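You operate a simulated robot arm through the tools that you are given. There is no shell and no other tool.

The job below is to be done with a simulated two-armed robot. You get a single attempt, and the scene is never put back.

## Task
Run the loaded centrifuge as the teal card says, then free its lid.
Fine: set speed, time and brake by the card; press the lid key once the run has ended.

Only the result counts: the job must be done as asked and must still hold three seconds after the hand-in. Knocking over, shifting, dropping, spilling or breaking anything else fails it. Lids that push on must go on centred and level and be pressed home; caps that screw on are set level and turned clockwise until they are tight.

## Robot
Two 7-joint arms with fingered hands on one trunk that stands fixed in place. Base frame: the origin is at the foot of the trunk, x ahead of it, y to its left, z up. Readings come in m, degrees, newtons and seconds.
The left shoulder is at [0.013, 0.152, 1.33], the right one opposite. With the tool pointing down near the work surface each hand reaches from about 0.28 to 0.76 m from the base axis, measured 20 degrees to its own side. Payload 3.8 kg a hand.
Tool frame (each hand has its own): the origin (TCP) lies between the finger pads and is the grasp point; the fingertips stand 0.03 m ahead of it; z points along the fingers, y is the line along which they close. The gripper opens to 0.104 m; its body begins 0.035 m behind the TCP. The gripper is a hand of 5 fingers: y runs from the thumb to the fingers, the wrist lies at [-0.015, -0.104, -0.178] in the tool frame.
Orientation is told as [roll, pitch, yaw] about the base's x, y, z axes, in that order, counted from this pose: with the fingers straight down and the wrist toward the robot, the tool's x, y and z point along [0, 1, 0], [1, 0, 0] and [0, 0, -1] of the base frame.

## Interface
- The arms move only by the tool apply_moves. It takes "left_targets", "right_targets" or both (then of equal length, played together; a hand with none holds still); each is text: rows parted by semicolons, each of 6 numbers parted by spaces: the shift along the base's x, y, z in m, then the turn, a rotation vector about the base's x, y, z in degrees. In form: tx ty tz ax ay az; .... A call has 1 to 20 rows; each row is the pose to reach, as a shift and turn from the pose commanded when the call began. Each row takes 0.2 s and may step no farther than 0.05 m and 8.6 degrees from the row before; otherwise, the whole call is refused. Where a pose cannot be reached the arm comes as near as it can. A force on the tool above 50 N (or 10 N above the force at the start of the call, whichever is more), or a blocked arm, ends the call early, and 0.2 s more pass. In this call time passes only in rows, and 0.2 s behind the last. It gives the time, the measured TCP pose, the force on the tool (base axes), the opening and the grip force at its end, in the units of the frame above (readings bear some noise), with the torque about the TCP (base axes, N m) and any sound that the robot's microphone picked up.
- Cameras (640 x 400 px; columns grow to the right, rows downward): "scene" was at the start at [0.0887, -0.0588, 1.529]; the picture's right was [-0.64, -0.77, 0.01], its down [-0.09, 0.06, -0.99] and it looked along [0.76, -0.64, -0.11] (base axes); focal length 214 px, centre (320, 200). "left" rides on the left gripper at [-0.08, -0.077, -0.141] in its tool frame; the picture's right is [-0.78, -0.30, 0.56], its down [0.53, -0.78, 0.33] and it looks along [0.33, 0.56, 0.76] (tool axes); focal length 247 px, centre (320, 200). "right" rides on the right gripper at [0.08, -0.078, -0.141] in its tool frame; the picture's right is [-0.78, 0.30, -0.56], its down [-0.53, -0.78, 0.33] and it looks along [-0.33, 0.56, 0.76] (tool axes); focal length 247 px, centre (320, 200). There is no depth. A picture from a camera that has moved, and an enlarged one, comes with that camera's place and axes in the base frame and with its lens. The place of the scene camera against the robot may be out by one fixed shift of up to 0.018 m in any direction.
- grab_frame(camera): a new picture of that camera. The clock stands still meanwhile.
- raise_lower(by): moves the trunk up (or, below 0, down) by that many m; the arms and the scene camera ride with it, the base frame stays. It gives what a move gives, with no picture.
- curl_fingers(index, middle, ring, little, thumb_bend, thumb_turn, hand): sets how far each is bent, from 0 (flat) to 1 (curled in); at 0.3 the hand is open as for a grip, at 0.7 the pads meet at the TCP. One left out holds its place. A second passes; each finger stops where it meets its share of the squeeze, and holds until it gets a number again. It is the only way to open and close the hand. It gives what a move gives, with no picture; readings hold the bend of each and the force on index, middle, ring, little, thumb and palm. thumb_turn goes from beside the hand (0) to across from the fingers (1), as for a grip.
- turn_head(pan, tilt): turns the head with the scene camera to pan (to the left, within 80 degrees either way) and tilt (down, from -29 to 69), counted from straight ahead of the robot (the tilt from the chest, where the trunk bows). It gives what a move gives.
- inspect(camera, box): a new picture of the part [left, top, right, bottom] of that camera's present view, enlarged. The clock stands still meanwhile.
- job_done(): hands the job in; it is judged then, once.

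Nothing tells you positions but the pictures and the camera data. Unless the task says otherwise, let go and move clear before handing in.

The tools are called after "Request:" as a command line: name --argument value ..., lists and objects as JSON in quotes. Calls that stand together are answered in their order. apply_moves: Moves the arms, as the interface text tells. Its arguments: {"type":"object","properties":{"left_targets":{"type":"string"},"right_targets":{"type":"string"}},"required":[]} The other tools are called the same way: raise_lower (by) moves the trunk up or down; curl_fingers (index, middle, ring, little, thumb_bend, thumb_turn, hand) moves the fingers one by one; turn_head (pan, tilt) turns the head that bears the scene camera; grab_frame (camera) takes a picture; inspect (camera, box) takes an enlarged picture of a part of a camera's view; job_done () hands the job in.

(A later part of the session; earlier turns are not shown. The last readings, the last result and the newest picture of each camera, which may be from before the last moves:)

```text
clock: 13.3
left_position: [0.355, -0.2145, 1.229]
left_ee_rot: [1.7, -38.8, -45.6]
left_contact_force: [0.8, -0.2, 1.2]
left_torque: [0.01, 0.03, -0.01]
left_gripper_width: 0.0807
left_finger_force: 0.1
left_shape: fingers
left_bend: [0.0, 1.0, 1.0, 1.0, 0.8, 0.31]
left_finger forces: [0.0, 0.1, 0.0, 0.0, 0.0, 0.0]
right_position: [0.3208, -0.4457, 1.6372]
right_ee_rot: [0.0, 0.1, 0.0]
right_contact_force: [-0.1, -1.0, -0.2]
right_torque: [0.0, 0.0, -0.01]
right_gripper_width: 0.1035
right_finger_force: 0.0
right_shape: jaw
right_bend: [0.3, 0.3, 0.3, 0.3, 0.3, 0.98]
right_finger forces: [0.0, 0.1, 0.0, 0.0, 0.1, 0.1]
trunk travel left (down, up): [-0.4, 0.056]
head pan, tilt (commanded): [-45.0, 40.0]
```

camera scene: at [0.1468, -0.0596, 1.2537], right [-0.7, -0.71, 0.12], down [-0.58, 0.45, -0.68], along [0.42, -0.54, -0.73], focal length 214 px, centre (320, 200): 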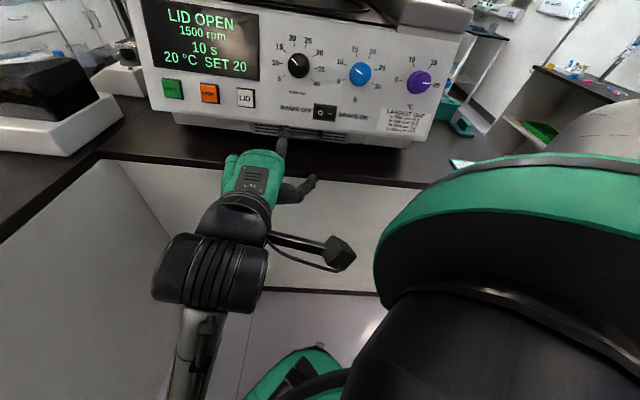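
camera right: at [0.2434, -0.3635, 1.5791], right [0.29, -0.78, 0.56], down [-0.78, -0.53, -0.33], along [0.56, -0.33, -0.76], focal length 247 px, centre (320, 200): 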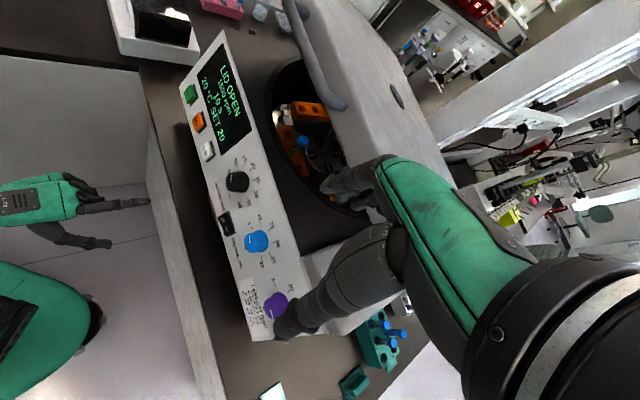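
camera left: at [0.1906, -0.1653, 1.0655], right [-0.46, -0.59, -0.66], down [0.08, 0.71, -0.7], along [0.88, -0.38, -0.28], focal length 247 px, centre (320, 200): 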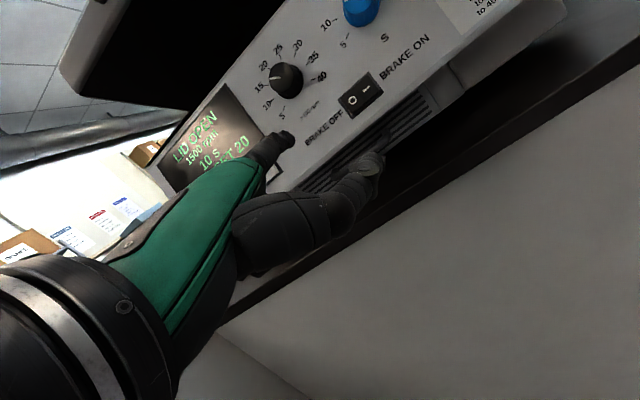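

The trunk is back up. Now I'll swing the left hand to the yaw -70° pointing pose about 5 cm off the rocker's O side.

Request:
apply_moves --left_targets "0.0063 -0.01 -0.037 2.98 1.89 -4.11; 0.0125 -0.0199 -0.0741 5.95 3.78 -8.23; 0.0188 -0.0299 -0.1111 8.93 5.68 -12.34; 0.0251 -0.0398 -0.1481 11.91 7.57 -16.45; 0.0313 -0.0498 -0.1852 14.88 9.46 -20.57; 0.0376 -0.0597 -0.2222 17.86 11.35 -24.68"

Request:
grab_frame --camera "left"

Request:
grab_frame --camera "scene"

Request:
grab_frame --camera "right"

```text
clock: 14.7
left_position: [0.3872, -0.2813, 1.0196]
left_ee_rot: [-0.1, -18.8, -70.1]
left_contact_force: [0.9, 0.8, -0.3]
left_torque: [0.01, 0.01, 0.0]
left_gripper_width: 0.0804
left_finger_force: 0.1
left_shape: fingers
left_bend: [0.0, 1.0, 1.0, 1.0, 0.8, 0.31]
left_finger forces: [0.1, 0.0, 0.1, 0.1, 0.0, 0.1]
right_position: [0.3218, -0.4456, 1.6376]
right_ee_rot: [0.1, 0.0, 0.0]
right_contact_force: [0.0, -0.1, 0.7]
right_torque: [0.02, 0.02, -0.02]
right_gripper_width: 0.1036
right_finger_force: 0.0
right_shape: jaw
right_bend: [0.3, 0.3, 0.3, 0.3, 0.3, 0.98]
right_finger forces: [0.0, 0.1, 0.0, 0.0, 0.1, 0.1]
trunk travel left (down, up): [-0.4, 0.056]
head pan, tilt (commanded): [-45.0, 40.0]
```

```text
taken
camera left: at [0.2702, -0.1959, 1.1274], right [-0.76, -0.17, -0.62], down [0.29, 0.77, -0.57], along [0.58, -0.61, -0.54], focal length 247 px, centre (320, 200)
```

left: 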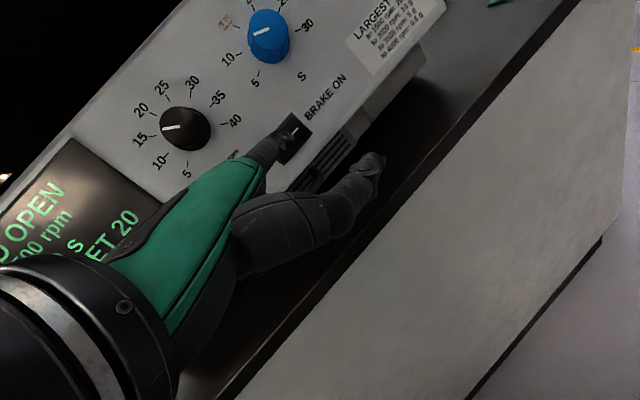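

```text
taken
camera scene: at [0.0788, -0.0603, 1.4745], right [-0.71, -0.71, 0.01], down [-0.46, 0.45, -0.76], along [0.54, -0.54, -0.65], focal length 214 px, centre (320, 200)
```

scene: 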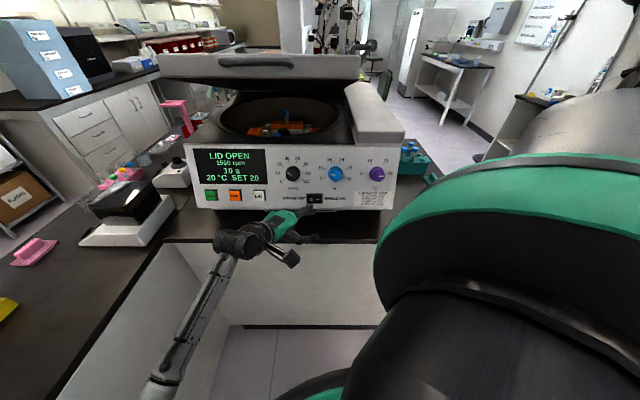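

```text
taken
camera right: at [0.2452, -0.3644, 1.7785], right [0.3, -0.78, 0.56], down [-0.78, -0.53, -0.33], along [0.56, -0.33, -0.76], focal length 247 px, centre (320, 200)
```

right: 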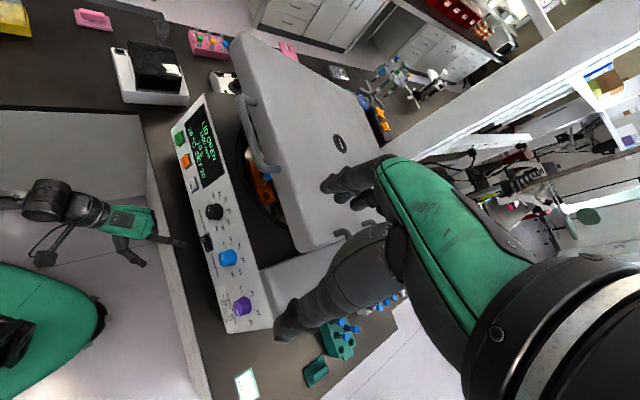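

The pose was reached exactly. I'll check where the fingertip stands relative to the rocker from all three cameras.

Request:
inspect --camera "left" --box '[220, 80, 380, 200]'

Request:
inspect --camera "right" --box '[100, 190, 250, 290]'

Request:
inspect --camera "scene" --box '[250, 170, 370, 250]'

```text
3.33 times, centred on (300, 140) of left
camera zoom: at [0.2702, -0.1959, 1.1274], right [-0.76, -0.17, -0.62], down [0.29, 0.77, -0.57], along [0.58, -0.61, -0.54], focal length 823 px, centre (387, 400)
```

zoom: 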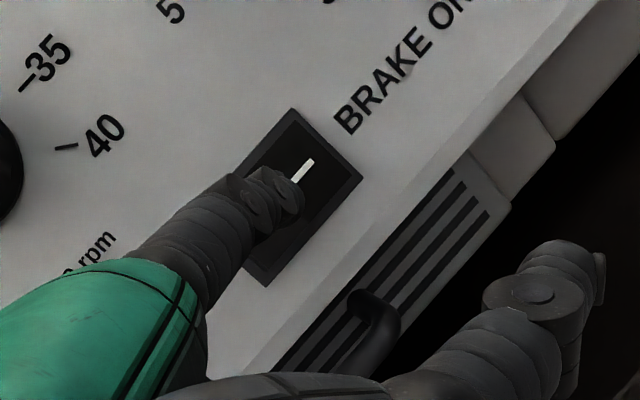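

```text
4.00 times, centred on (175, 240) of right
camera zoom: at [0.2452, -0.3644, 1.7785], right [0.3, -0.78, 0.56], down [-0.78, -0.53, -0.33], along [0.56, -0.33, -0.76], focal length 988 px, centre (900, 40)
```

zoom: 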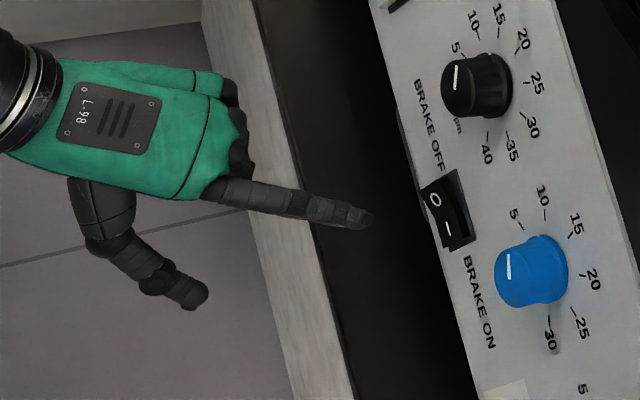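

```text
5.00 times, centred on (310, 210) of scene
camera zoom: at [0.0788, -0.0603, 1.4745], right [-0.71, -0.71, 0.01], down [-0.46, 0.45, -0.76], along [0.54, -0.54, -0.65], focal length 1072 px, centre (370, 150)
```

zoom: 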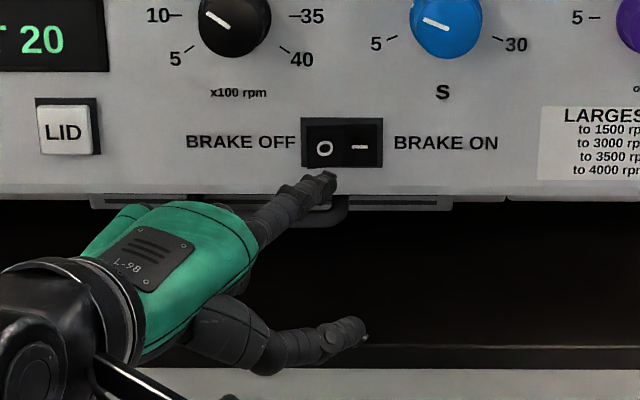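

In the left camera's frame the tip is about 6 cm from the panel plane and only about 5 mm off the O laterally. I'll correct that and advance most of the way.

Request:
apply_moves --left_targets "0.018 -0.011 -0.0021 0 0 0; 0.0313 -0.0243 -0.009 0 0 0"

Request:
inspect --camera "left" --box '[220, 80, 380, 200]'

Request:
inspect --camera "right" --box '[150, 210, 250, 280]'

Request:
inspect --camera "scene" --box '[270, 170, 360, 230]'

```text
clock: 15.3
left_position: [0.4193, -0.306, 1.0089]
left_ee_rot: [-0.2, -18.8, -69.9]
left_contact_force: [0.7, -0.5, -1.3]
left_torque: [0.0, 0.03, 0.01]
left_gripper_width: 0.0805
left_finger_force: 0.1
left_shape: fingers
left_bend: [0.0, 1.0, 1.0, 1.0, 0.8, 0.31]
left_finger forces: [0.0, 0.0, 0.1, 0.1, 0.0, 0.0]
right_position: [0.3225, -0.446, 1.6368]
right_ee_rot: [0.1, 0.0, -0.1]
right_contact_force: [0.3, -0.4, 0.0]
right_torque: [-0.02, 0.0, -0.01]
right_gripper_width: 0.1034
right_finger_force: 0.0
right_shape: jaw
right_bend: [0.3, 0.3, 0.3, 0.3, 0.3, 0.98]
right_finger forces: [0.1, 0.1, 0.0, 0.1, 0.0, 0.1]
trunk travel left (down, up): [-0.4, 0.056]
head pan, tilt (commanded): [-45.0, 40.0]
```

```text
3.33 times, centred on (300, 140) of left
camera zoom: at [0.3019, -0.2203, 1.1179], right [-0.76, -0.17, -0.62], down [0.29, 0.77, -0.57], along [0.58, -0.61, -0.54], focal length 823 px, centre (387, 400)
```

zoom: 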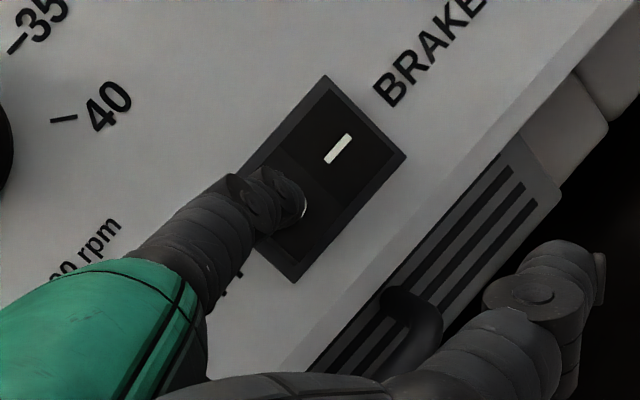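

```text
5.71 times, centred on (200, 245) of right
camera zoom: at [0.2452, -0.3652, 1.7784], right [0.3, -0.78, 0.56], down [-0.78, -0.53, -0.33], along [0.56, -0.33, -0.76], focal length 1411 px, centre (1006, -57)
```

zoom: 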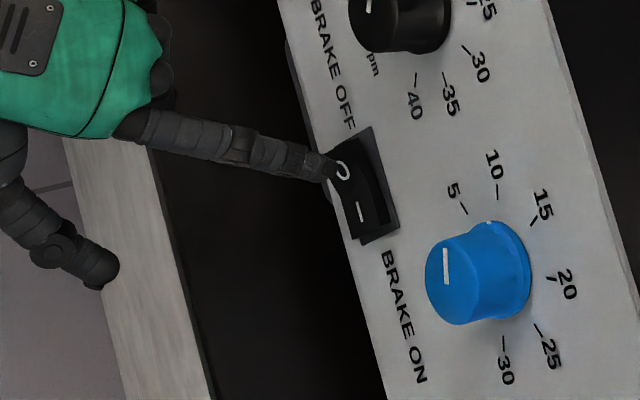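

```text
6.67 times, centred on (315, 200) of scene
camera zoom: at [0.0788, -0.0609, 1.4744], right [-0.71, -0.71, 0.01], down [-0.46, 0.46, -0.76], along [0.54, -0.54, -0.65], focal length 1430 px, centre (353, 200)
```

zoom: 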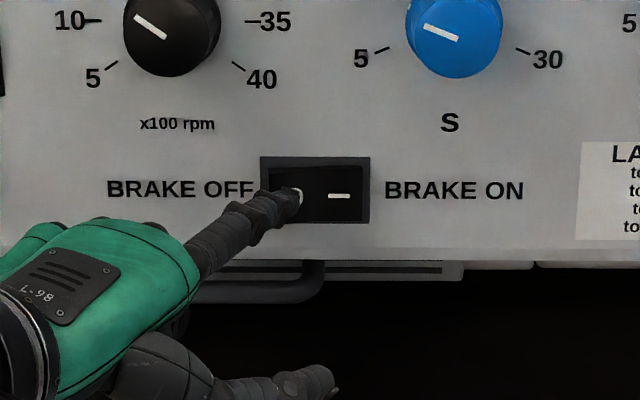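

The fingertip now stands right over the O. I'll press in along the panel normal in small steps.

Request:
apply_moves --left_targets "0.004 -0.004 -0.002 0 0 0; 0.0073 -0.0073 -0.0038 0 0 0; 0.0106 -0.0106 -0.0055 0 0 0; 0.0139 -0.0139 -0.0072 0 0 0"

Request:
inspect --camera "scene" --box '[270, 170, 360, 230]'

Request:
inspect --camera "right" --box '[150, 210, 250, 280]'

```text
clock: 16.3
left_position: [0.4364, -0.3032, 0.9909]
left_ee_rot: [0.4, -17.7, -69.2]
left_contact_force: [-11.1, 7.2, 9.4]
left_torque: [-1.25, -0.69, -1.05]
left_gripper_width: 0.079
left_finger_force: 8.2
left_shape: fingers
left_bend: [0.0, 1.0, 1.0, 1.0, 0.8, 0.31]
left_finger forces: [15.4, 0.1, 0.1, 0.0, 0.0, 0.0]
right_position: [0.3155, -0.4415, 1.6388]
right_ee_rot: [0.0, -0.2, 0.1]
right_contact_force: [0.4, 0.1, -0.6]
right_torque: [-0.02, 0.01, 0.01]
right_gripper_width: 0.1038
right_finger_force: 0.1
right_shape: jaw
right_bend: [0.3, 0.3, 0.3, 0.3, 0.3, 0.98]
right_finger forces: [0.1, 0.0, 0.0, 0.0, 0.1, 0.0]
trunk travel left (down, up): [-0.4, 0.056]
head pan, tilt (commanded): [-45.0, 40.0]
```

```text
6.67 times, centred on (315, 200) of scene
camera zoom: at [0.0735, -0.0569, 1.4749], right [-0.71, -0.71, 0.01], down [-0.46, 0.45, -0.76], along [0.54, -0.54, -0.65], focal length 1430 px, centre (353, 200)
```

zoom: 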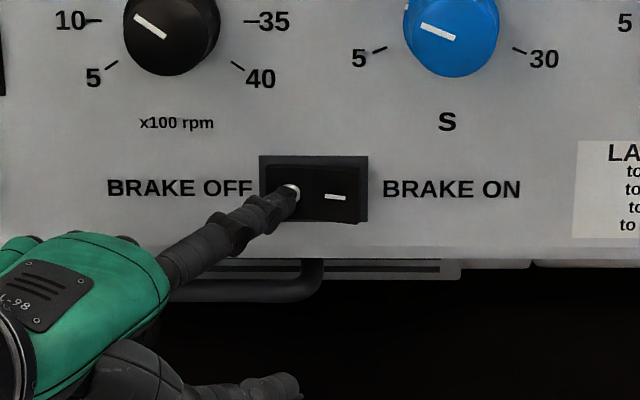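

```text
5.71 times, centred on (200, 245) of right
camera zoom: at [0.2386, -0.3603, 1.7804], right [0.29, -0.78, 0.56], down [-0.78, -0.53, -0.33], along [0.56, -0.34, -0.76], focal length 1411 px, centre (1006, -57)
```

zoom: 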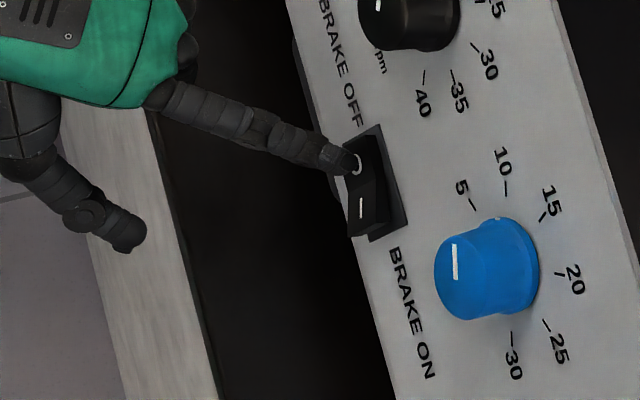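

The rocker has flipped: the O side is in and the – side stands out, so the brake is OFF. I'll draw the finger back clear and check.

Request:
apply_moves --left_targets "-0.012 0.012 0.006 0 0 0; -0.032 0.032 0.016 0 0 0; -0.055 0.055 0.03 0 0 0; -0.07 0.085 0.06 0 0 0"

Request:
inspect --camera "scene" --box '[270, 140, 390, 220]'

Request:
inspect --camera "right" --box '[150, 180, 290, 320]'

Request:
grab_frame --camera "left"

```text
clock: 17.3
left_position: [0.3605, -0.2327, 1.0628]
left_ee_rot: [0.0, -18.8, -69.9]
left_contact_force: [0.0, -0.2, -0.7]
left_torque: [0.0, 0.01, -0.01]
left_gripper_width: 0.0804
left_finger_force: 0.0
left_shape: fingers
left_bend: [0.0, 1.0, 1.0, 1.0, 0.8, 0.31]
left_finger forces: [0.0, 0.1, 0.0, 0.1, 0.1, 0.0]
right_position: [0.3196, -0.4437, 1.6386]
right_ee_rot: [-0.1, 0.0, 0.1]
right_contact_force: [-0.4, 0.2, -0.2]
right_torque: [-0.02, -0.02, 0.01]
right_gripper_width: 0.1034
right_finger_force: 0.1
right_shape: jaw
right_bend: [0.3, 0.3, 0.3, 0.3, 0.3, 0.98]
right_finger forces: [0.1, 0.0, 0.1, 0.1, 0.0, 0.0]
trunk travel left (down, up): [-0.4, 0.056]
head pan, tilt (commanded): [-45.0, 40.0]
```

```text
5.00 times, centred on (330, 180) of scene
camera zoom: at [0.078, -0.059, 1.4746], right [-0.71, -0.71, 0.01], down [-0.46, 0.45, -0.76], along [0.54, -0.54, -0.65], focal length 1072 px, centre (270, 300)
```

zoom: 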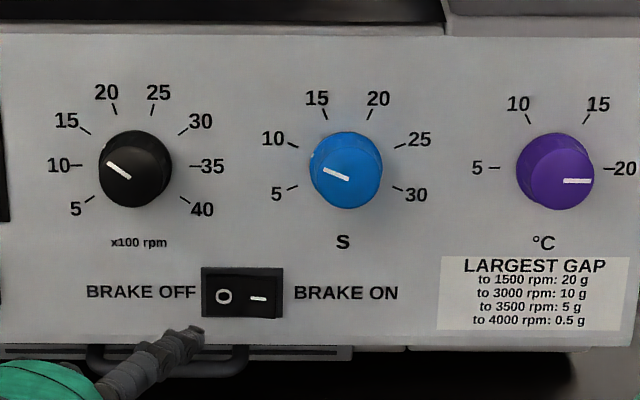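

```text
2.86 times, centred on (220, 250) of right
camera zoom: at [0.2441, -0.3628, 1.7791], right [0.3, -0.78, 0.56], down [-0.78, -0.53, -0.33], along [0.56, -0.33, -0.76], focal length 706 px, centre (606, 57)
```

zoom: 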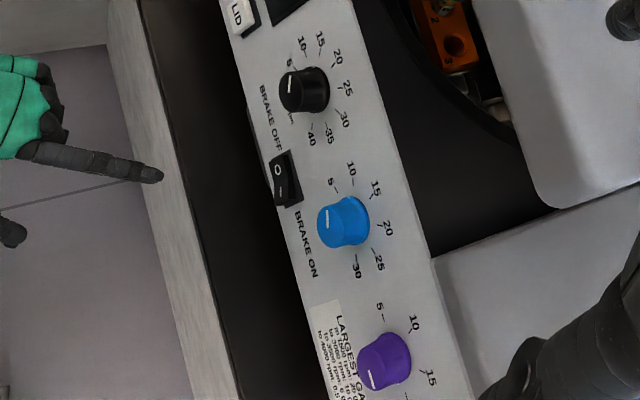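

```text
taken
camera left: at [0.2433, -0.1478, 1.1709], right [-0.76, -0.17, -0.62], down [0.29, 0.77, -0.57], along [0.58, -0.61, -0.54], focal length 247 px, centre (320, 200)
```

left: 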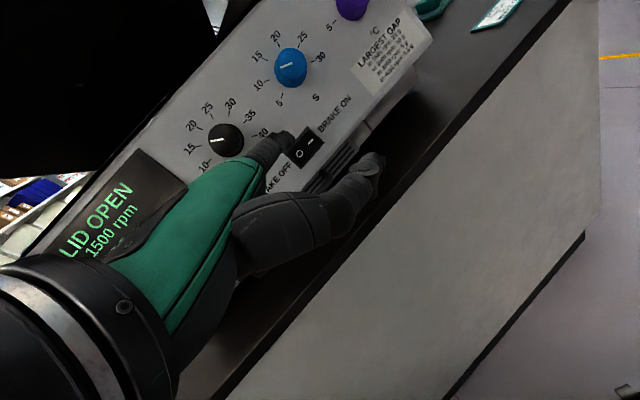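

Brake is OFF. Next are the knobs: I'll shape the left hand as a three-finger pinch (index, middle and thumb, the other two curled away) and bring it square in front of the speed knob.

Request:
curl_fingers --hand "left" --index 0.3 --middle 0.3 --ring 1.0 --little 1.0 --thumb_bend 0.3 --thumb_turn 1.0

Request:
apply_moves --left_targets "-0.005 -0.005 0.0124 -5.59 -4.79 2.27; 0.0 -0.015 0.0247 -11.17 -9.57 4.54; 0.01 -0.028 0.0371 -16.76 -14.36 6.81; 0.025 -0.045 0.0494 -22.3 -19.1 9.1; 0.042 -0.061 0.0618 -27.9 -23.9 11.4; 0.059 -0.077 0.0741 -33.5 -28.7 13.6; 0.0752 -0.0929 0.0865 -39.1 -33.5 15.9"

Request:
grab_frame --camera "left"

Request:
grab_frame --camera "scene"

Request:
inspect --camera "right" --box '[60, 100, 300, 300]'

```text
clock: 18.3
left_position: [0.3603, -0.2339, 1.0631]
left_ee_rot: [0.1, -18.8, -70.1]
left_contact_force: [-0.2, -0.3, 0.0]
left_torque: [0.03, -0.03, 0.01]
left_gripper_width: 0.1029
left_finger_force: 0.1
left_shape: fingers
left_bend: [0.3, 0.3, 1.0, 1.0, 0.3, 0.97]
left_finger forces: [0.0, 0.0, 0.1, 0.0, 0.0, 0.1]
right_position: [0.3208, -0.4445, 1.638]
right_ee_rot: [0.0, 0.0, 0.0]
right_contact_force: [0.4, -0.5, -0.2]
right_torque: [0.02, -0.05, 0.0]
right_gripper_width: 0.1033
right_finger_force: 0.0
right_shape: jaw
right_bend: [0.3, 0.3, 0.3, 0.3, 0.3, 0.98]
right_finger forces: [0.0, 0.0, 0.0, 0.0, 0.0, 0.1]
trunk travel left (down, up): [-0.4, 0.056]
head pan, tilt (commanded): [-45.0, 40.0]
```

```text
clock: 20.1
left_position: [0.4576, -0.2778, 1.0741]
left_ee_rot: [29.8, -59.9, -73.7]
left_contact_force: [0.2, -1.1, 0.6]
left_torque: [-0.01, -0.03, 0.02]
left_gripper_width: 0.103
left_finger_force: 0.0
left_shape: fingers
left_bend: [0.3, 0.3, 1.0, 1.0, 0.3, 0.97]
left_finger forces: [0.1, 0.0, 0.0, 0.1, 0.1, 0.0]
right_position: [0.3207, -0.4447, 1.6384]
right_ee_rot: [0.0, -0.1, -0.1]
right_contact_force: [1.3, 0.2, -0.6]
right_torque: [-0.01, 0.0, -0.03]
right_gripper_width: 0.1037
right_finger_force: 0.2
right_shape: jaw
right_bend: [0.3, 0.3, 0.3, 0.3, 0.3, 0.98]
right_finger forces: [0.0, 0.1, 0.0, 0.0, 0.0, 0.0]
trunk travel left (down, up): [-0.4, 0.056]
head pan, tilt (commanded): [-45.0, 40.0]
stopped in row 7 (left hand): the arm was blocked; the commanded pose is now the measured one
```

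```text
taken
camera left: at [0.2906, -0.2097, 1.0476], right [-0.21, -0.69, -0.69], down [0.5, 0.53, -0.68], along [0.84, -0.49, 0.23], focal length 247 px, centre (320, 200)
```

left: 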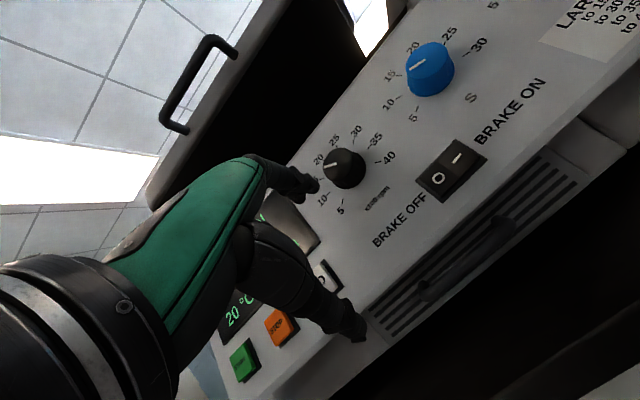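

```text
taken
camera scene: at [0.0778, -0.0593, 1.4746], right [-0.71, -0.71, 0.01], down [-0.46, 0.45, -0.76], along [0.54, -0.54, -0.65], focal length 214 px, centre (320, 200)
```

scene: 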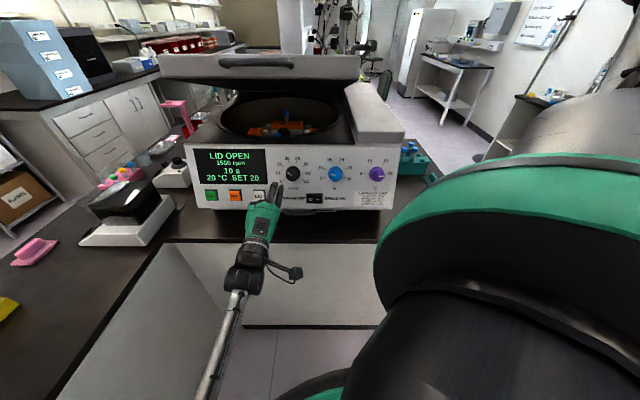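

```text
2.00 times, centred on (180, 200) of right
camera zoom: at [0.2439, -0.3632, 1.779], right [0.3, -0.78, 0.56], down [-0.78, -0.53, -0.33], along [0.56, -0.33, -0.76], focal length 494 px, centre (600, 200)
```

zoom: 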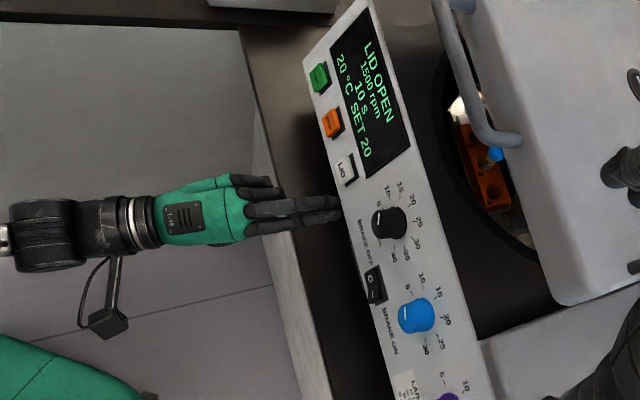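

The wrist ran into its limit with the hand tipped upward, stopping low and left of the knob. I'll back off and instead roll the hand about its pointing axis (about 60° clockwise, so the forearm comes in from the left), which should be comfortable.

Request:
apply_moves --left_targets "-0.02 0.02 0.012 3.73 -4.5 -3.1; -0.035 0.025 0.025 7.46 -9.0 -6.2; -0.042 0.015 0.038 11.2 -13.5 -9.3; -0.045 0.003 0.05 14.9 -18.0 -12.4; -0.043 -0.009 0.061 18.6 -22.5 -15.5; -0.039 -0.022 0.072 22.4 -27.0 -18.6; -0.0352 -0.0345 0.082 26.1 -31.5 -21.7"

Request:
grab_frame --camera "left"

Request:
grab_frame --camera "scene"

Request:
inspect --camera "right" --box '[60, 100, 300, 300]'

```text
clock: 21.7
left_position: [0.4208, -0.3137, 1.1575]
left_ee_rot: [67.0, -27.9, -123.7]
left_contact_force: [0.2, -0.6, 0.2]
left_torque: [0.01, 0.01, -0.04]
left_gripper_width: 0.1027
left_finger_force: 0.1
left_shape: fingers
left_bend: [0.3, 0.3, 1.0, 1.0, 0.3, 0.97]
left_finger forces: [0.0, 0.0, 0.0, 0.0, 0.1, 0.1]
right_position: [0.3212, -0.4457, 1.6377]
right_ee_rot: [0.1, 0.0, 0.0]
right_contact_force: [-0.2, 1.0, 0.0]
right_torque: [0.02, 0.02, -0.01]
right_gripper_width: 0.1038
right_finger_force: 0.0
right_shape: jaw
right_bend: [0.3, 0.3, 0.3, 0.3, 0.3, 0.98]
right_finger forces: [0.0, 0.0, 0.0, 0.0, 0.0, 0.0]
trunk travel left (down, up): [-0.4, 0.056]
head pan, tilt (commanded): [-45.0, 40.0]
```

```text
taken
camera left: at [0.3199, -0.1736, 1.1034], right [0.08, -0.26, -0.96], down [0.9, 0.42, -0.04], along [0.42, -0.87, 0.27], focal length 247 px, centre (320, 200)
```

left: 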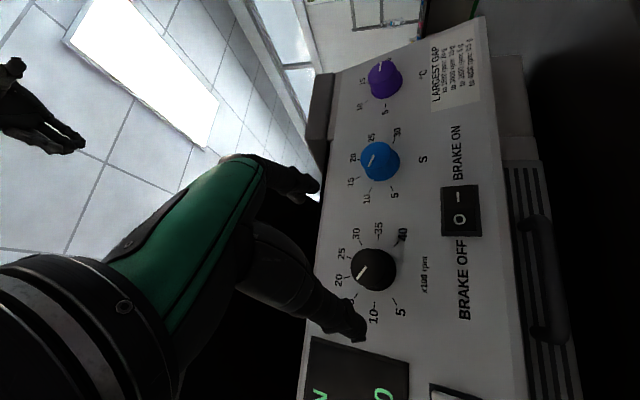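

```text
taken
camera scene: at [0.0783, -0.0605, 1.4745], right [-0.71, -0.71, 0.01], down [-0.46, 0.46, -0.76], along [0.54, -0.54, -0.65], focal length 214 px, centre (320, 200)
```

scene: 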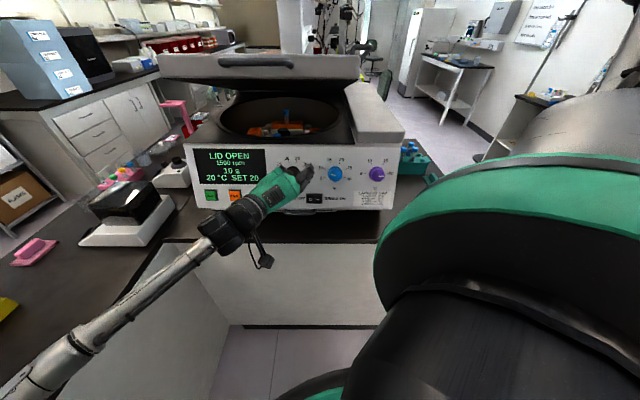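

```text
2.00 times, centred on (180, 200) of right
camera zoom: at [0.2446, -0.3648, 1.7786], right [0.3, -0.78, 0.56], down [-0.78, -0.53, -0.33], along [0.56, -0.33, -0.76], focal length 494 px, centre (600, 200)
```

zoom: 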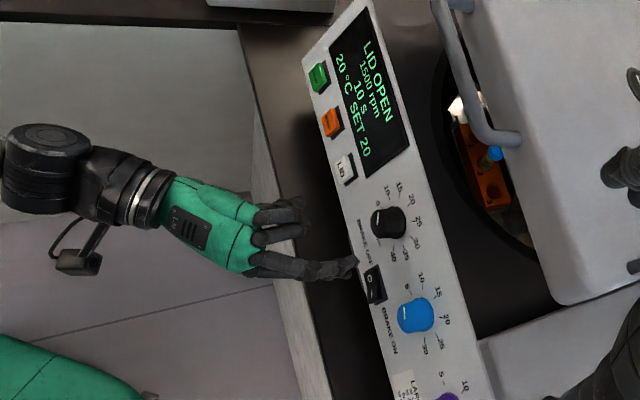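

That pose was reached exactly and the knob lies nearly on the hand's axis. I'll zoom in to measure the remaining offset between the grasp axis and the knob.

Request:
inspect --camera "left" --box '[280, 200, 440, 340]'

Request:
inspect --camera "left" --box '[220, 140, 380, 360]'

Request:
inspect --camera "scene" --box '[240, 140, 360, 220]'

Request:
inspect --camera "right" --box '[140, 180, 260, 260]'

```text
2.86 times, centred on (360, 270) of left
camera zoom: at [0.3199, -0.1736, 1.1034], right [0.08, -0.26, -0.96], down [0.9, 0.42, -0.04], along [0.42, -0.87, 0.27], focal length 706 px, centre (206, 0)
```

zoom: 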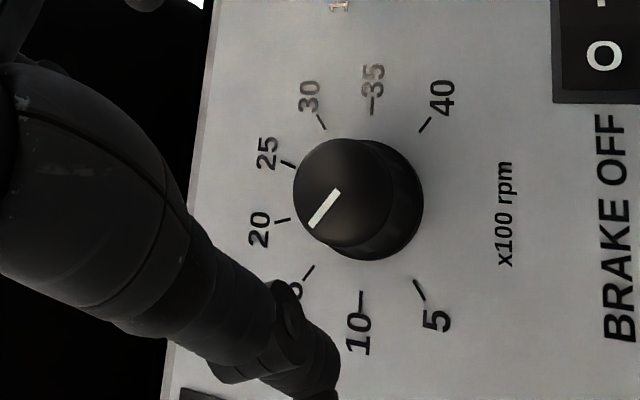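

```text
1.82 times, centred on (300, 250) of left
camera zoom: at [0.3199, -0.1736, 1.1034], right [0.08, -0.26, -0.96], down [0.9, 0.42, -0.04], along [0.42, -0.87, 0.27], focal length 449 px, centre (356, 109)
```

zoom: 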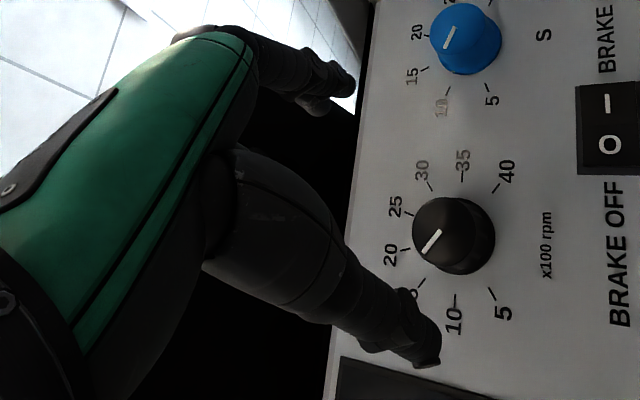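

```text
5.00 times, centred on (300, 180) of scene
camera zoom: at [0.0783, -0.0605, 1.4745], right [-0.71, -0.71, 0.01], down [-0.46, 0.46, -0.76], along [0.54, -0.54, -0.65], focal length 1072 px, centre (420, 300)
```

zoom: 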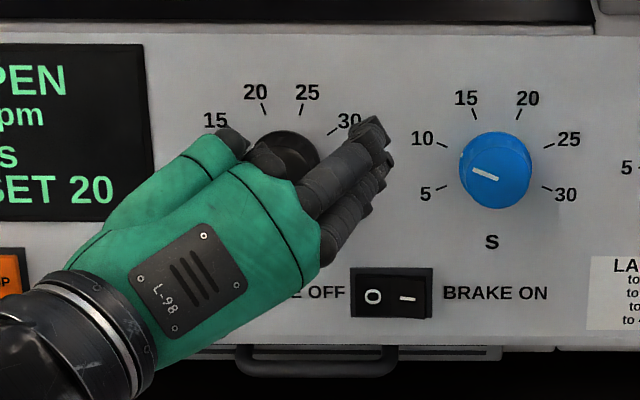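

```text
5.00 times, centred on (200, 220) of right
camera zoom: at [0.2446, -0.3648, 1.7786], right [0.3, -0.78, 0.56], down [-0.78, -0.53, -0.33], along [0.56, -0.33, -0.76], focal length 1235 px, centre (920, 100)
```

zoom: 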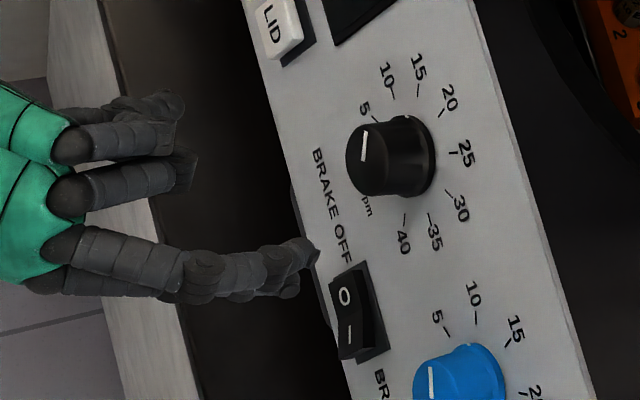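

The knob face is about 0.10 m ahead of the grasp point and only about 5 mm off toward the thumb. I'll correct that and advance to just before the knob, then look again.

Request:
apply_moves --left_targets "0.0191 -0.0129 -0.011 0 0 0; 0.0357 -0.0295 -0.0195 0 0 0; 0.0523 -0.0461 -0.0281 0 0 0"

Request:
grab_frame --camera "left"

Request:
inspect --camera "scene" --box '[240, 140, 360, 220]'

Request:
inspect --camera "right" --box '[140, 180, 260, 260]'

```text
clock: 22.5
left_position: [0.4734, -0.3612, 1.128]
left_ee_rot: [67.1, -28.2, -123.8]
left_contact_force: [0.5, 0.3, 0.0]
left_torque: [-0.01, 0.01, 0.0]
left_gripper_width: 0.1031
left_finger_force: 0.0
left_shape: fingers
left_bend: [0.3, 0.3, 1.0, 1.0, 0.3, 0.97]
left_finger forces: [0.0, 0.0, 0.1, 0.1, 0.1, 0.0]
right_position: [0.3208, -0.4454, 1.6362]
right_ee_rot: [0.1, 0.0, 0.0]
right_contact_force: [0.0, -0.4, -0.6]
right_torque: [0.03, -0.03, 0.02]
right_gripper_width: 0.1038
right_finger_force: 0.1
right_shape: jaw
right_bend: [0.3, 0.3, 0.3, 0.3, 0.3, 0.98]
right_finger forces: [0.0, 0.1, 0.0, 0.0, 0.0, 0.1]
trunk travel left (down, up): [-0.4, 0.056]
head pan, tilt (commanded): [-45.0, 40.0]
```

```text
taken
camera left: at [0.3723, -0.2209, 1.0747], right [0.08, -0.26, -0.96], down [0.9, 0.42, -0.05], along [0.42, -0.87, 0.27], focal length 247 px, centre (320, 200)
```

left: 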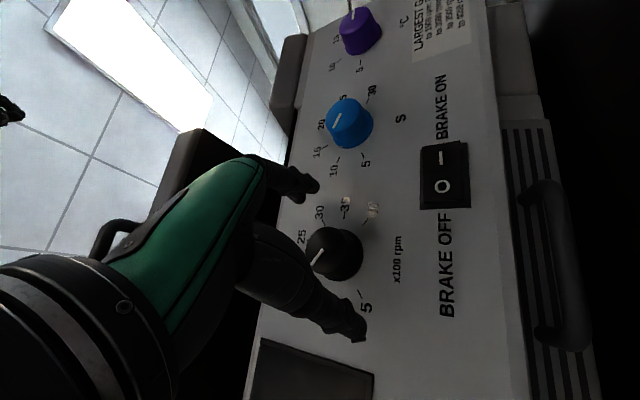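

```text
5.00 times, centred on (300, 180) of scene
camera zoom: at [0.0779, -0.0608, 1.4745], right [-0.71, -0.71, 0.01], down [-0.46, 0.46, -0.76], along [0.54, -0.54, -0.65], focal length 1072 px, centre (420, 300)
```

zoom: 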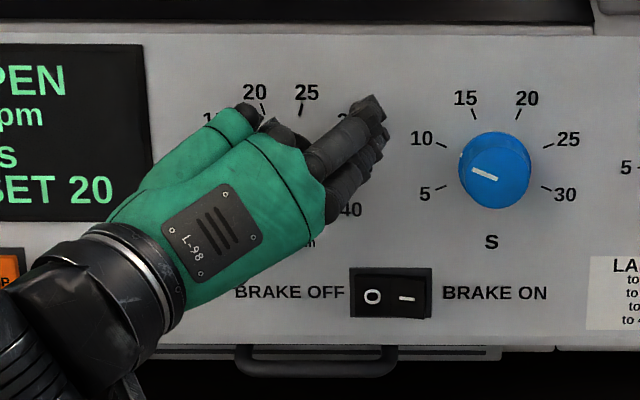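

```text
5.00 times, centred on (200, 220) of right
camera zoom: at [0.2441, -0.3651, 1.7785], right [0.3, -0.78, 0.56], down [-0.78, -0.53, -0.33], along [0.56, -0.33, -0.76], focal length 1235 px, centre (920, 100)
```

zoom: 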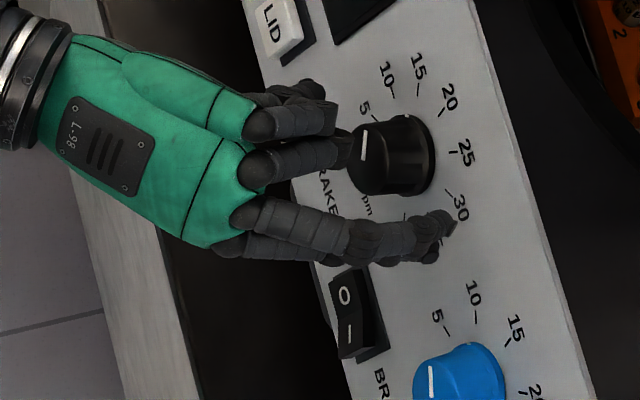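

The knob now lies between the index and the thumb. I'll zoom to confirm centring and depth before closing in.

Request:
inspect --camera "left" --box '[260, 150, 420, 350]'

```text
2.00 times, centred on (340, 250) of left
camera zoom: at [0.3723, -0.2209, 1.0747], right [0.08, -0.26, -0.96], down [0.9, 0.42, -0.05], along [0.42, -0.87, 0.27], focal length 494 px, centre (280, 100)
```

zoom: 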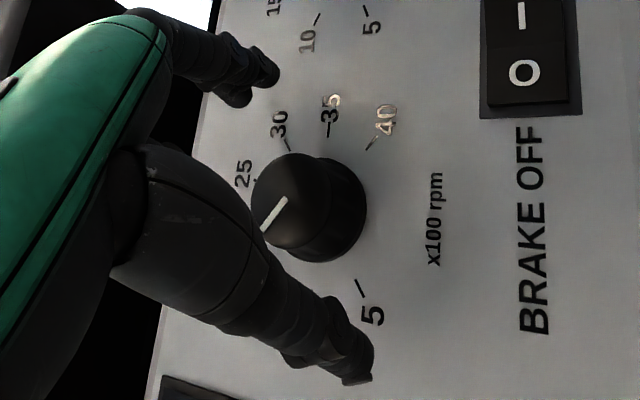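

The knob is centred within about 3 mm. I'll advance the last centimetre and close the pinch on it.

Request:
apply_moves --left_targets "0.004 -0.004 -0.002 0 0 0; 0.0073 -0.0073 -0.0038 0 0 0"

Request:
curl_fingers --hand "left" --index 0.6 --middle 0.6 --thumb_bend 0.6

Request:
grab_frame --camera "left"

Request:
inspect --camera "right" --box '[140, 180, 260, 260]'

Request:
inspect --camera "scene" --box '[180, 140, 360, 220]'

```text
clock: 23.1
left_position: [0.481, -0.3674, 1.1249]
left_ee_rot: [67.1, -28.1, -124.0]
left_contact_force: [0.3, -0.3, -0.1]
left_torque: [0.02, 0.01, -0.02]
left_gripper_width: 0.103
left_finger_force: 0.1
left_shape: fingers
left_bend: [0.3, 0.3, 1.0, 1.0, 0.3, 0.97]
left_finger forces: [0.1, 0.0, 0.1, 0.0, 0.0, 0.0]
right_position: [0.3212, -0.4461, 1.6367]
right_ee_rot: [0.1, 0.0, 0.1]
right_contact_force: [0.7, -0.6, -0.3]
right_torque: [0.0, 0.02, -0.03]
right_gripper_width: 0.1035
right_finger_force: 0.0
right_shape: jaw
right_bend: [0.3, 0.3, 0.3, 0.3, 0.3, 0.98]
right_finger forces: [0.0, 0.0, 0.1, 0.0, 0.0, 0.0]
trunk travel left (down, up): [-0.4, 0.056]
head pan, tilt (commanded): [-45.0, 40.0]
```

```text
clock: 24.1
left_position: [0.4797, -0.3674, 1.1242]
left_ee_rot: [67.1, -28.1, -123.9]
left_contact_force: [-1.3, 0.0, -0.4]
left_torque: [-0.02, 0.02, 0.03]
left_gripper_width: 0.035
left_finger_force: 3.1
left_shape: fingers
left_bend: [0.57, 0.58, 1.0, 1.0, 0.56, 1.0]
left_finger forces: [1.7, 1.9, 0.0, 0.1, 3.7, 0.0]
right_position: [0.3197, -0.4454, 1.6368]
right_ee_rot: [0.0, 0.1, 0.0]
right_contact_force: [-0.5, 1.2, 0.0]
right_torque: [-0.01, -0.03, 0.0]
right_gripper_width: 0.1033
right_finger_force: 0.0
right_shape: jaw
right_bend: [0.3, 0.3, 0.3, 0.3, 0.3, 0.98]
right_finger forces: [0.0, 0.0, 0.1, 0.0, 0.1, 0.0]
trunk travel left (down, up): [-0.4, 0.056]
head pan, tilt (commanded): [-45.0, 40.0]
```

```text
taken
camera left: at [0.3792, -0.227, 1.0712], right [0.08, -0.27, -0.96], down [0.9, 0.42, -0.05], along [0.42, -0.87, 0.27], focal length 247 px, centre (320, 200)
```

left: 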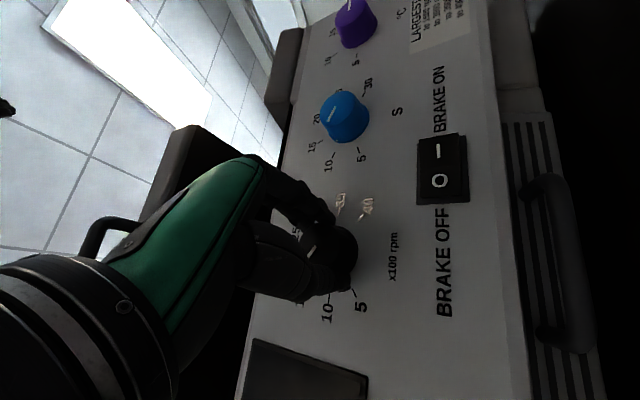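

```text
5.00 times, centred on (200, 220) of right
camera zoom: at [0.2441, -0.3637, 1.7788], right [0.3, -0.78, 0.56], down [-0.78, -0.53, -0.33], along [0.56, -0.33, -0.76], focal length 1235 px, centre (920, 100)
```

zoom: 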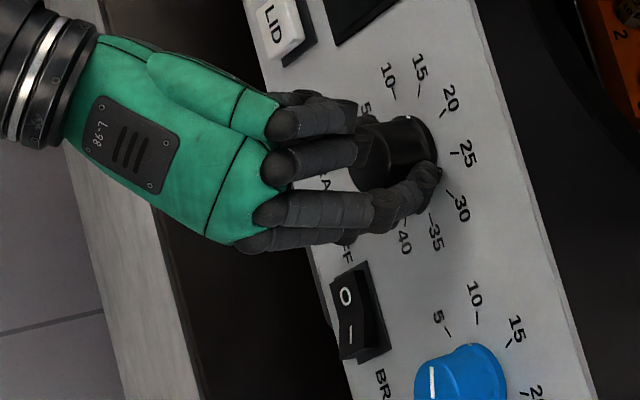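

```text
3.56 times, centred on (270, 180) of scene
camera zoom: at [0.0779, -0.0597, 1.4746], right [-0.71, -0.71, 0.01], down [-0.46, 0.45, -0.76], along [0.54, -0.54, -0.65], focal length 763 px, centre (498, 271)
```

zoom: 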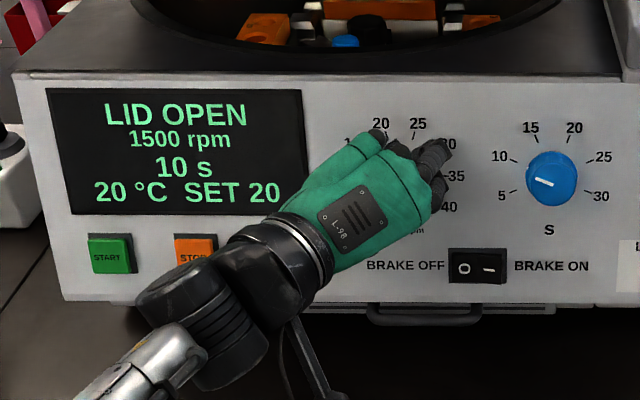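

The knob is held between thumb and two fingers with the display still at 1500 rpm. I'll turn the hand clockwise about the panel normal by 30° and watch the reading.

Request:
apply_moves --left_targets "0 0 0 4.98 -4.98 -2.57; 0 0 0 9.97 -9.97 -5.13; 0 0 0 14.95 -14.95 -7.7; 0 0 0 19.9 -19.9 -10.3"

Request:
inspect --camera "scene" --box '[180, 140, 360, 220]'

Request:
inspect --camera "right" --box '[140, 90, 260, 260]'

```text
clock: 25.1
left_position: [0.4798, -0.3657, 1.1247]
left_ee_rot: [69.8, -0.1, -135.1]
left_contact_force: [1.9, 1.5, -0.8]
left_torque: [0.01, 0.0, 0.08]
left_gripper_width: 0.035
left_finger_force: 3.8
left_shape: fingers
left_bend: [0.58, 0.58, 1.0, 1.0, 0.56, 1.0]
left_finger forces: [1.6, 1.5, 0.0, 0.0, 4.2, 0.0]
right_position: [0.3214, -0.4463, 1.6371]
right_ee_rot: [-0.1, -0.1, 0.0]
right_contact_force: [-0.4, 0.7, -0.4]
right_torque: [-0.03, -0.02, -0.01]
right_gripper_width: 0.1036
right_finger_force: 0.0
right_shape: jaw
right_bend: [0.3, 0.3, 0.3, 0.3, 0.3, 0.98]
right_finger forces: [0.0, 0.0, 0.0, 0.1, 0.1, 0.0]
trunk travel left (down, up): [-0.4, 0.056]
head pan, tilt (commanded): [-45.0, 40.0]
```

```text
3.56 times, centred on (270, 180) of scene
camera zoom: at [0.0782, -0.0599, 1.4745], right [-0.71, -0.71, 0.01], down [-0.46, 0.45, -0.76], along [0.54, -0.54, -0.65], focal length 763 px, centre (498, 271)
```

zoom: 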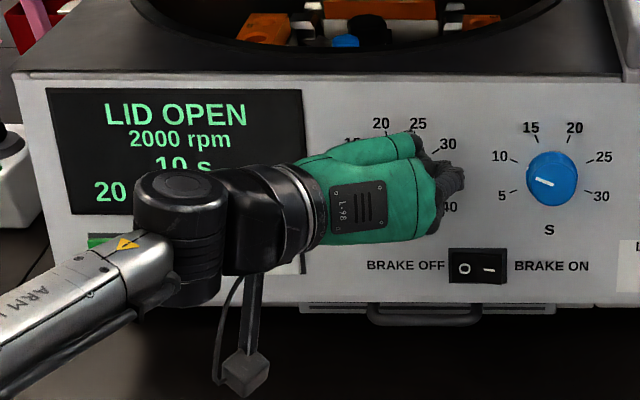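

```text
2.35 times, centred on (200, 175) of right
camera zoom: at [0.2445, -0.3639, 1.7787], right [0.3, -0.78, 0.56], down [-0.78, -0.53, -0.33], along [0.56, -0.33, -0.76], focal length 581 px, centre (602, 259)
```

zoom: 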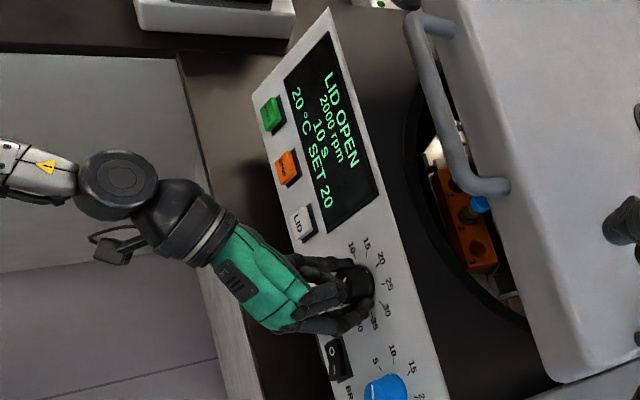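

The display went from 1500 to 2000 rpm, so the knob follows the hand. I'll turn a further 38° clockwise toward 25.

Request:
apply_moves --left_targets "0 0 0 4.98 -4.98 -2.57; 0 0 0 9.97 -9.97 -5.13; 0 0 0 14.95 -14.95 -7.7; 0 0 0 19.9 -19.9 -10.3; 0 0 0 25.2 -25.2 -13.0"

Request:
inspect --camera "scene" --box '[180, 140, 360, 220]'

Request:
inspect --camera "right" --box '[140, 90, 260, 260]'

Request:
grab_frame --camera "left"

```text
clock: 26.3
left_position: [0.5233, -0.3297, 1.1399]
left_ee_rot: [64.1, 35.4, -150.6]
left_contact_force: [-13.6, 12.1, -23.5]
left_torque: [1.28, -0.05, -1.05]
left_gripper_width: 0.0259
left_finger_force: 13.8
left_shape: fingers
left_bend: [0.6, 0.39, 1.0, 1.0, 0.6, 1.0]
left_finger forces: [0.0, 28.2, 0.0, 0.0, 0.1, 0.0]
left hand out of reach, approached as far as the arm can: row 4, 5
right_position: [0.3222, -0.4496, 1.6351]
right_ee_rot: [0.3, -0.1, 0.1]
right_contact_force: [0.3, -0.3, -0.3]
right_torque: [0.06, 0.02, 0.01]
right_gripper_width: 0.1035
right_finger_force: 0.1
right_shape: jaw
right_bend: [0.3, 0.3, 0.3, 0.3, 0.3, 0.98]
right_finger forces: [0.0, 0.0, 0.0, 0.0, 0.0, 0.0]
trunk travel left (down, up): [-0.4, 0.056]
head pan, tilt (commanded): [-45.0, 40.0]
```

```text
3.56 times, centred on (270, 180) of scene
camera zoom: at [0.0781, -0.0639, 1.474], right [-0.71, -0.71, 0.01], down [-0.46, 0.46, -0.76], along [0.54, -0.54, -0.65], focal length 763 px, centre (498, 271)
```

zoom: 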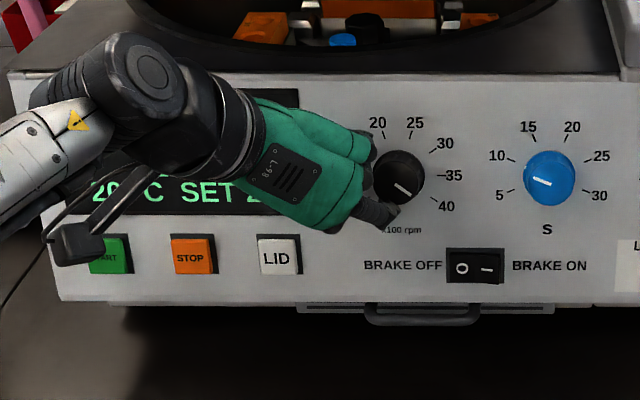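

```text
2.35 times, centred on (200, 175) of right
camera zoom: at [0.2454, -0.3687, 1.7771], right [0.3, -0.78, 0.55], down [-0.78, -0.53, -0.33], along [0.56, -0.33, -0.76], focal length 581 px, centre (602, 259)
```

zoom: 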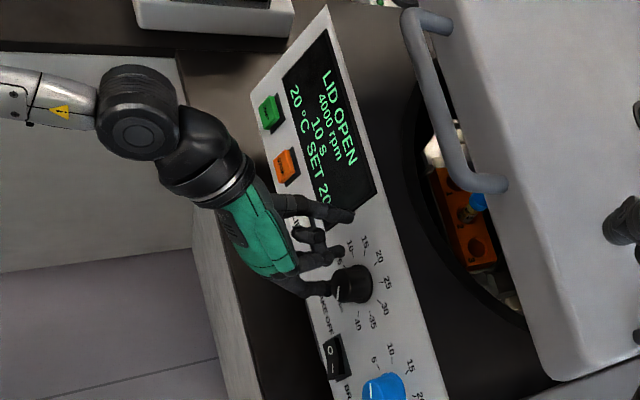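

```text
taken
camera left: at [0.5026, -0.1539, 1.1761], right [0.76, 0.25, -0.6], down [0.64, -0.25, 0.72], along [0.03, -0.94, -0.35], focal length 247 px, centre (320, 200)
```

left: 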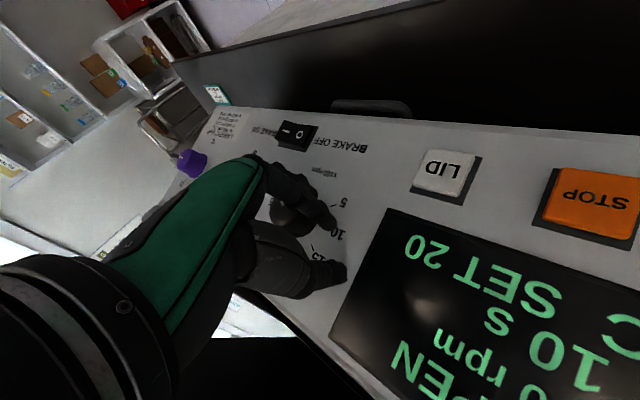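

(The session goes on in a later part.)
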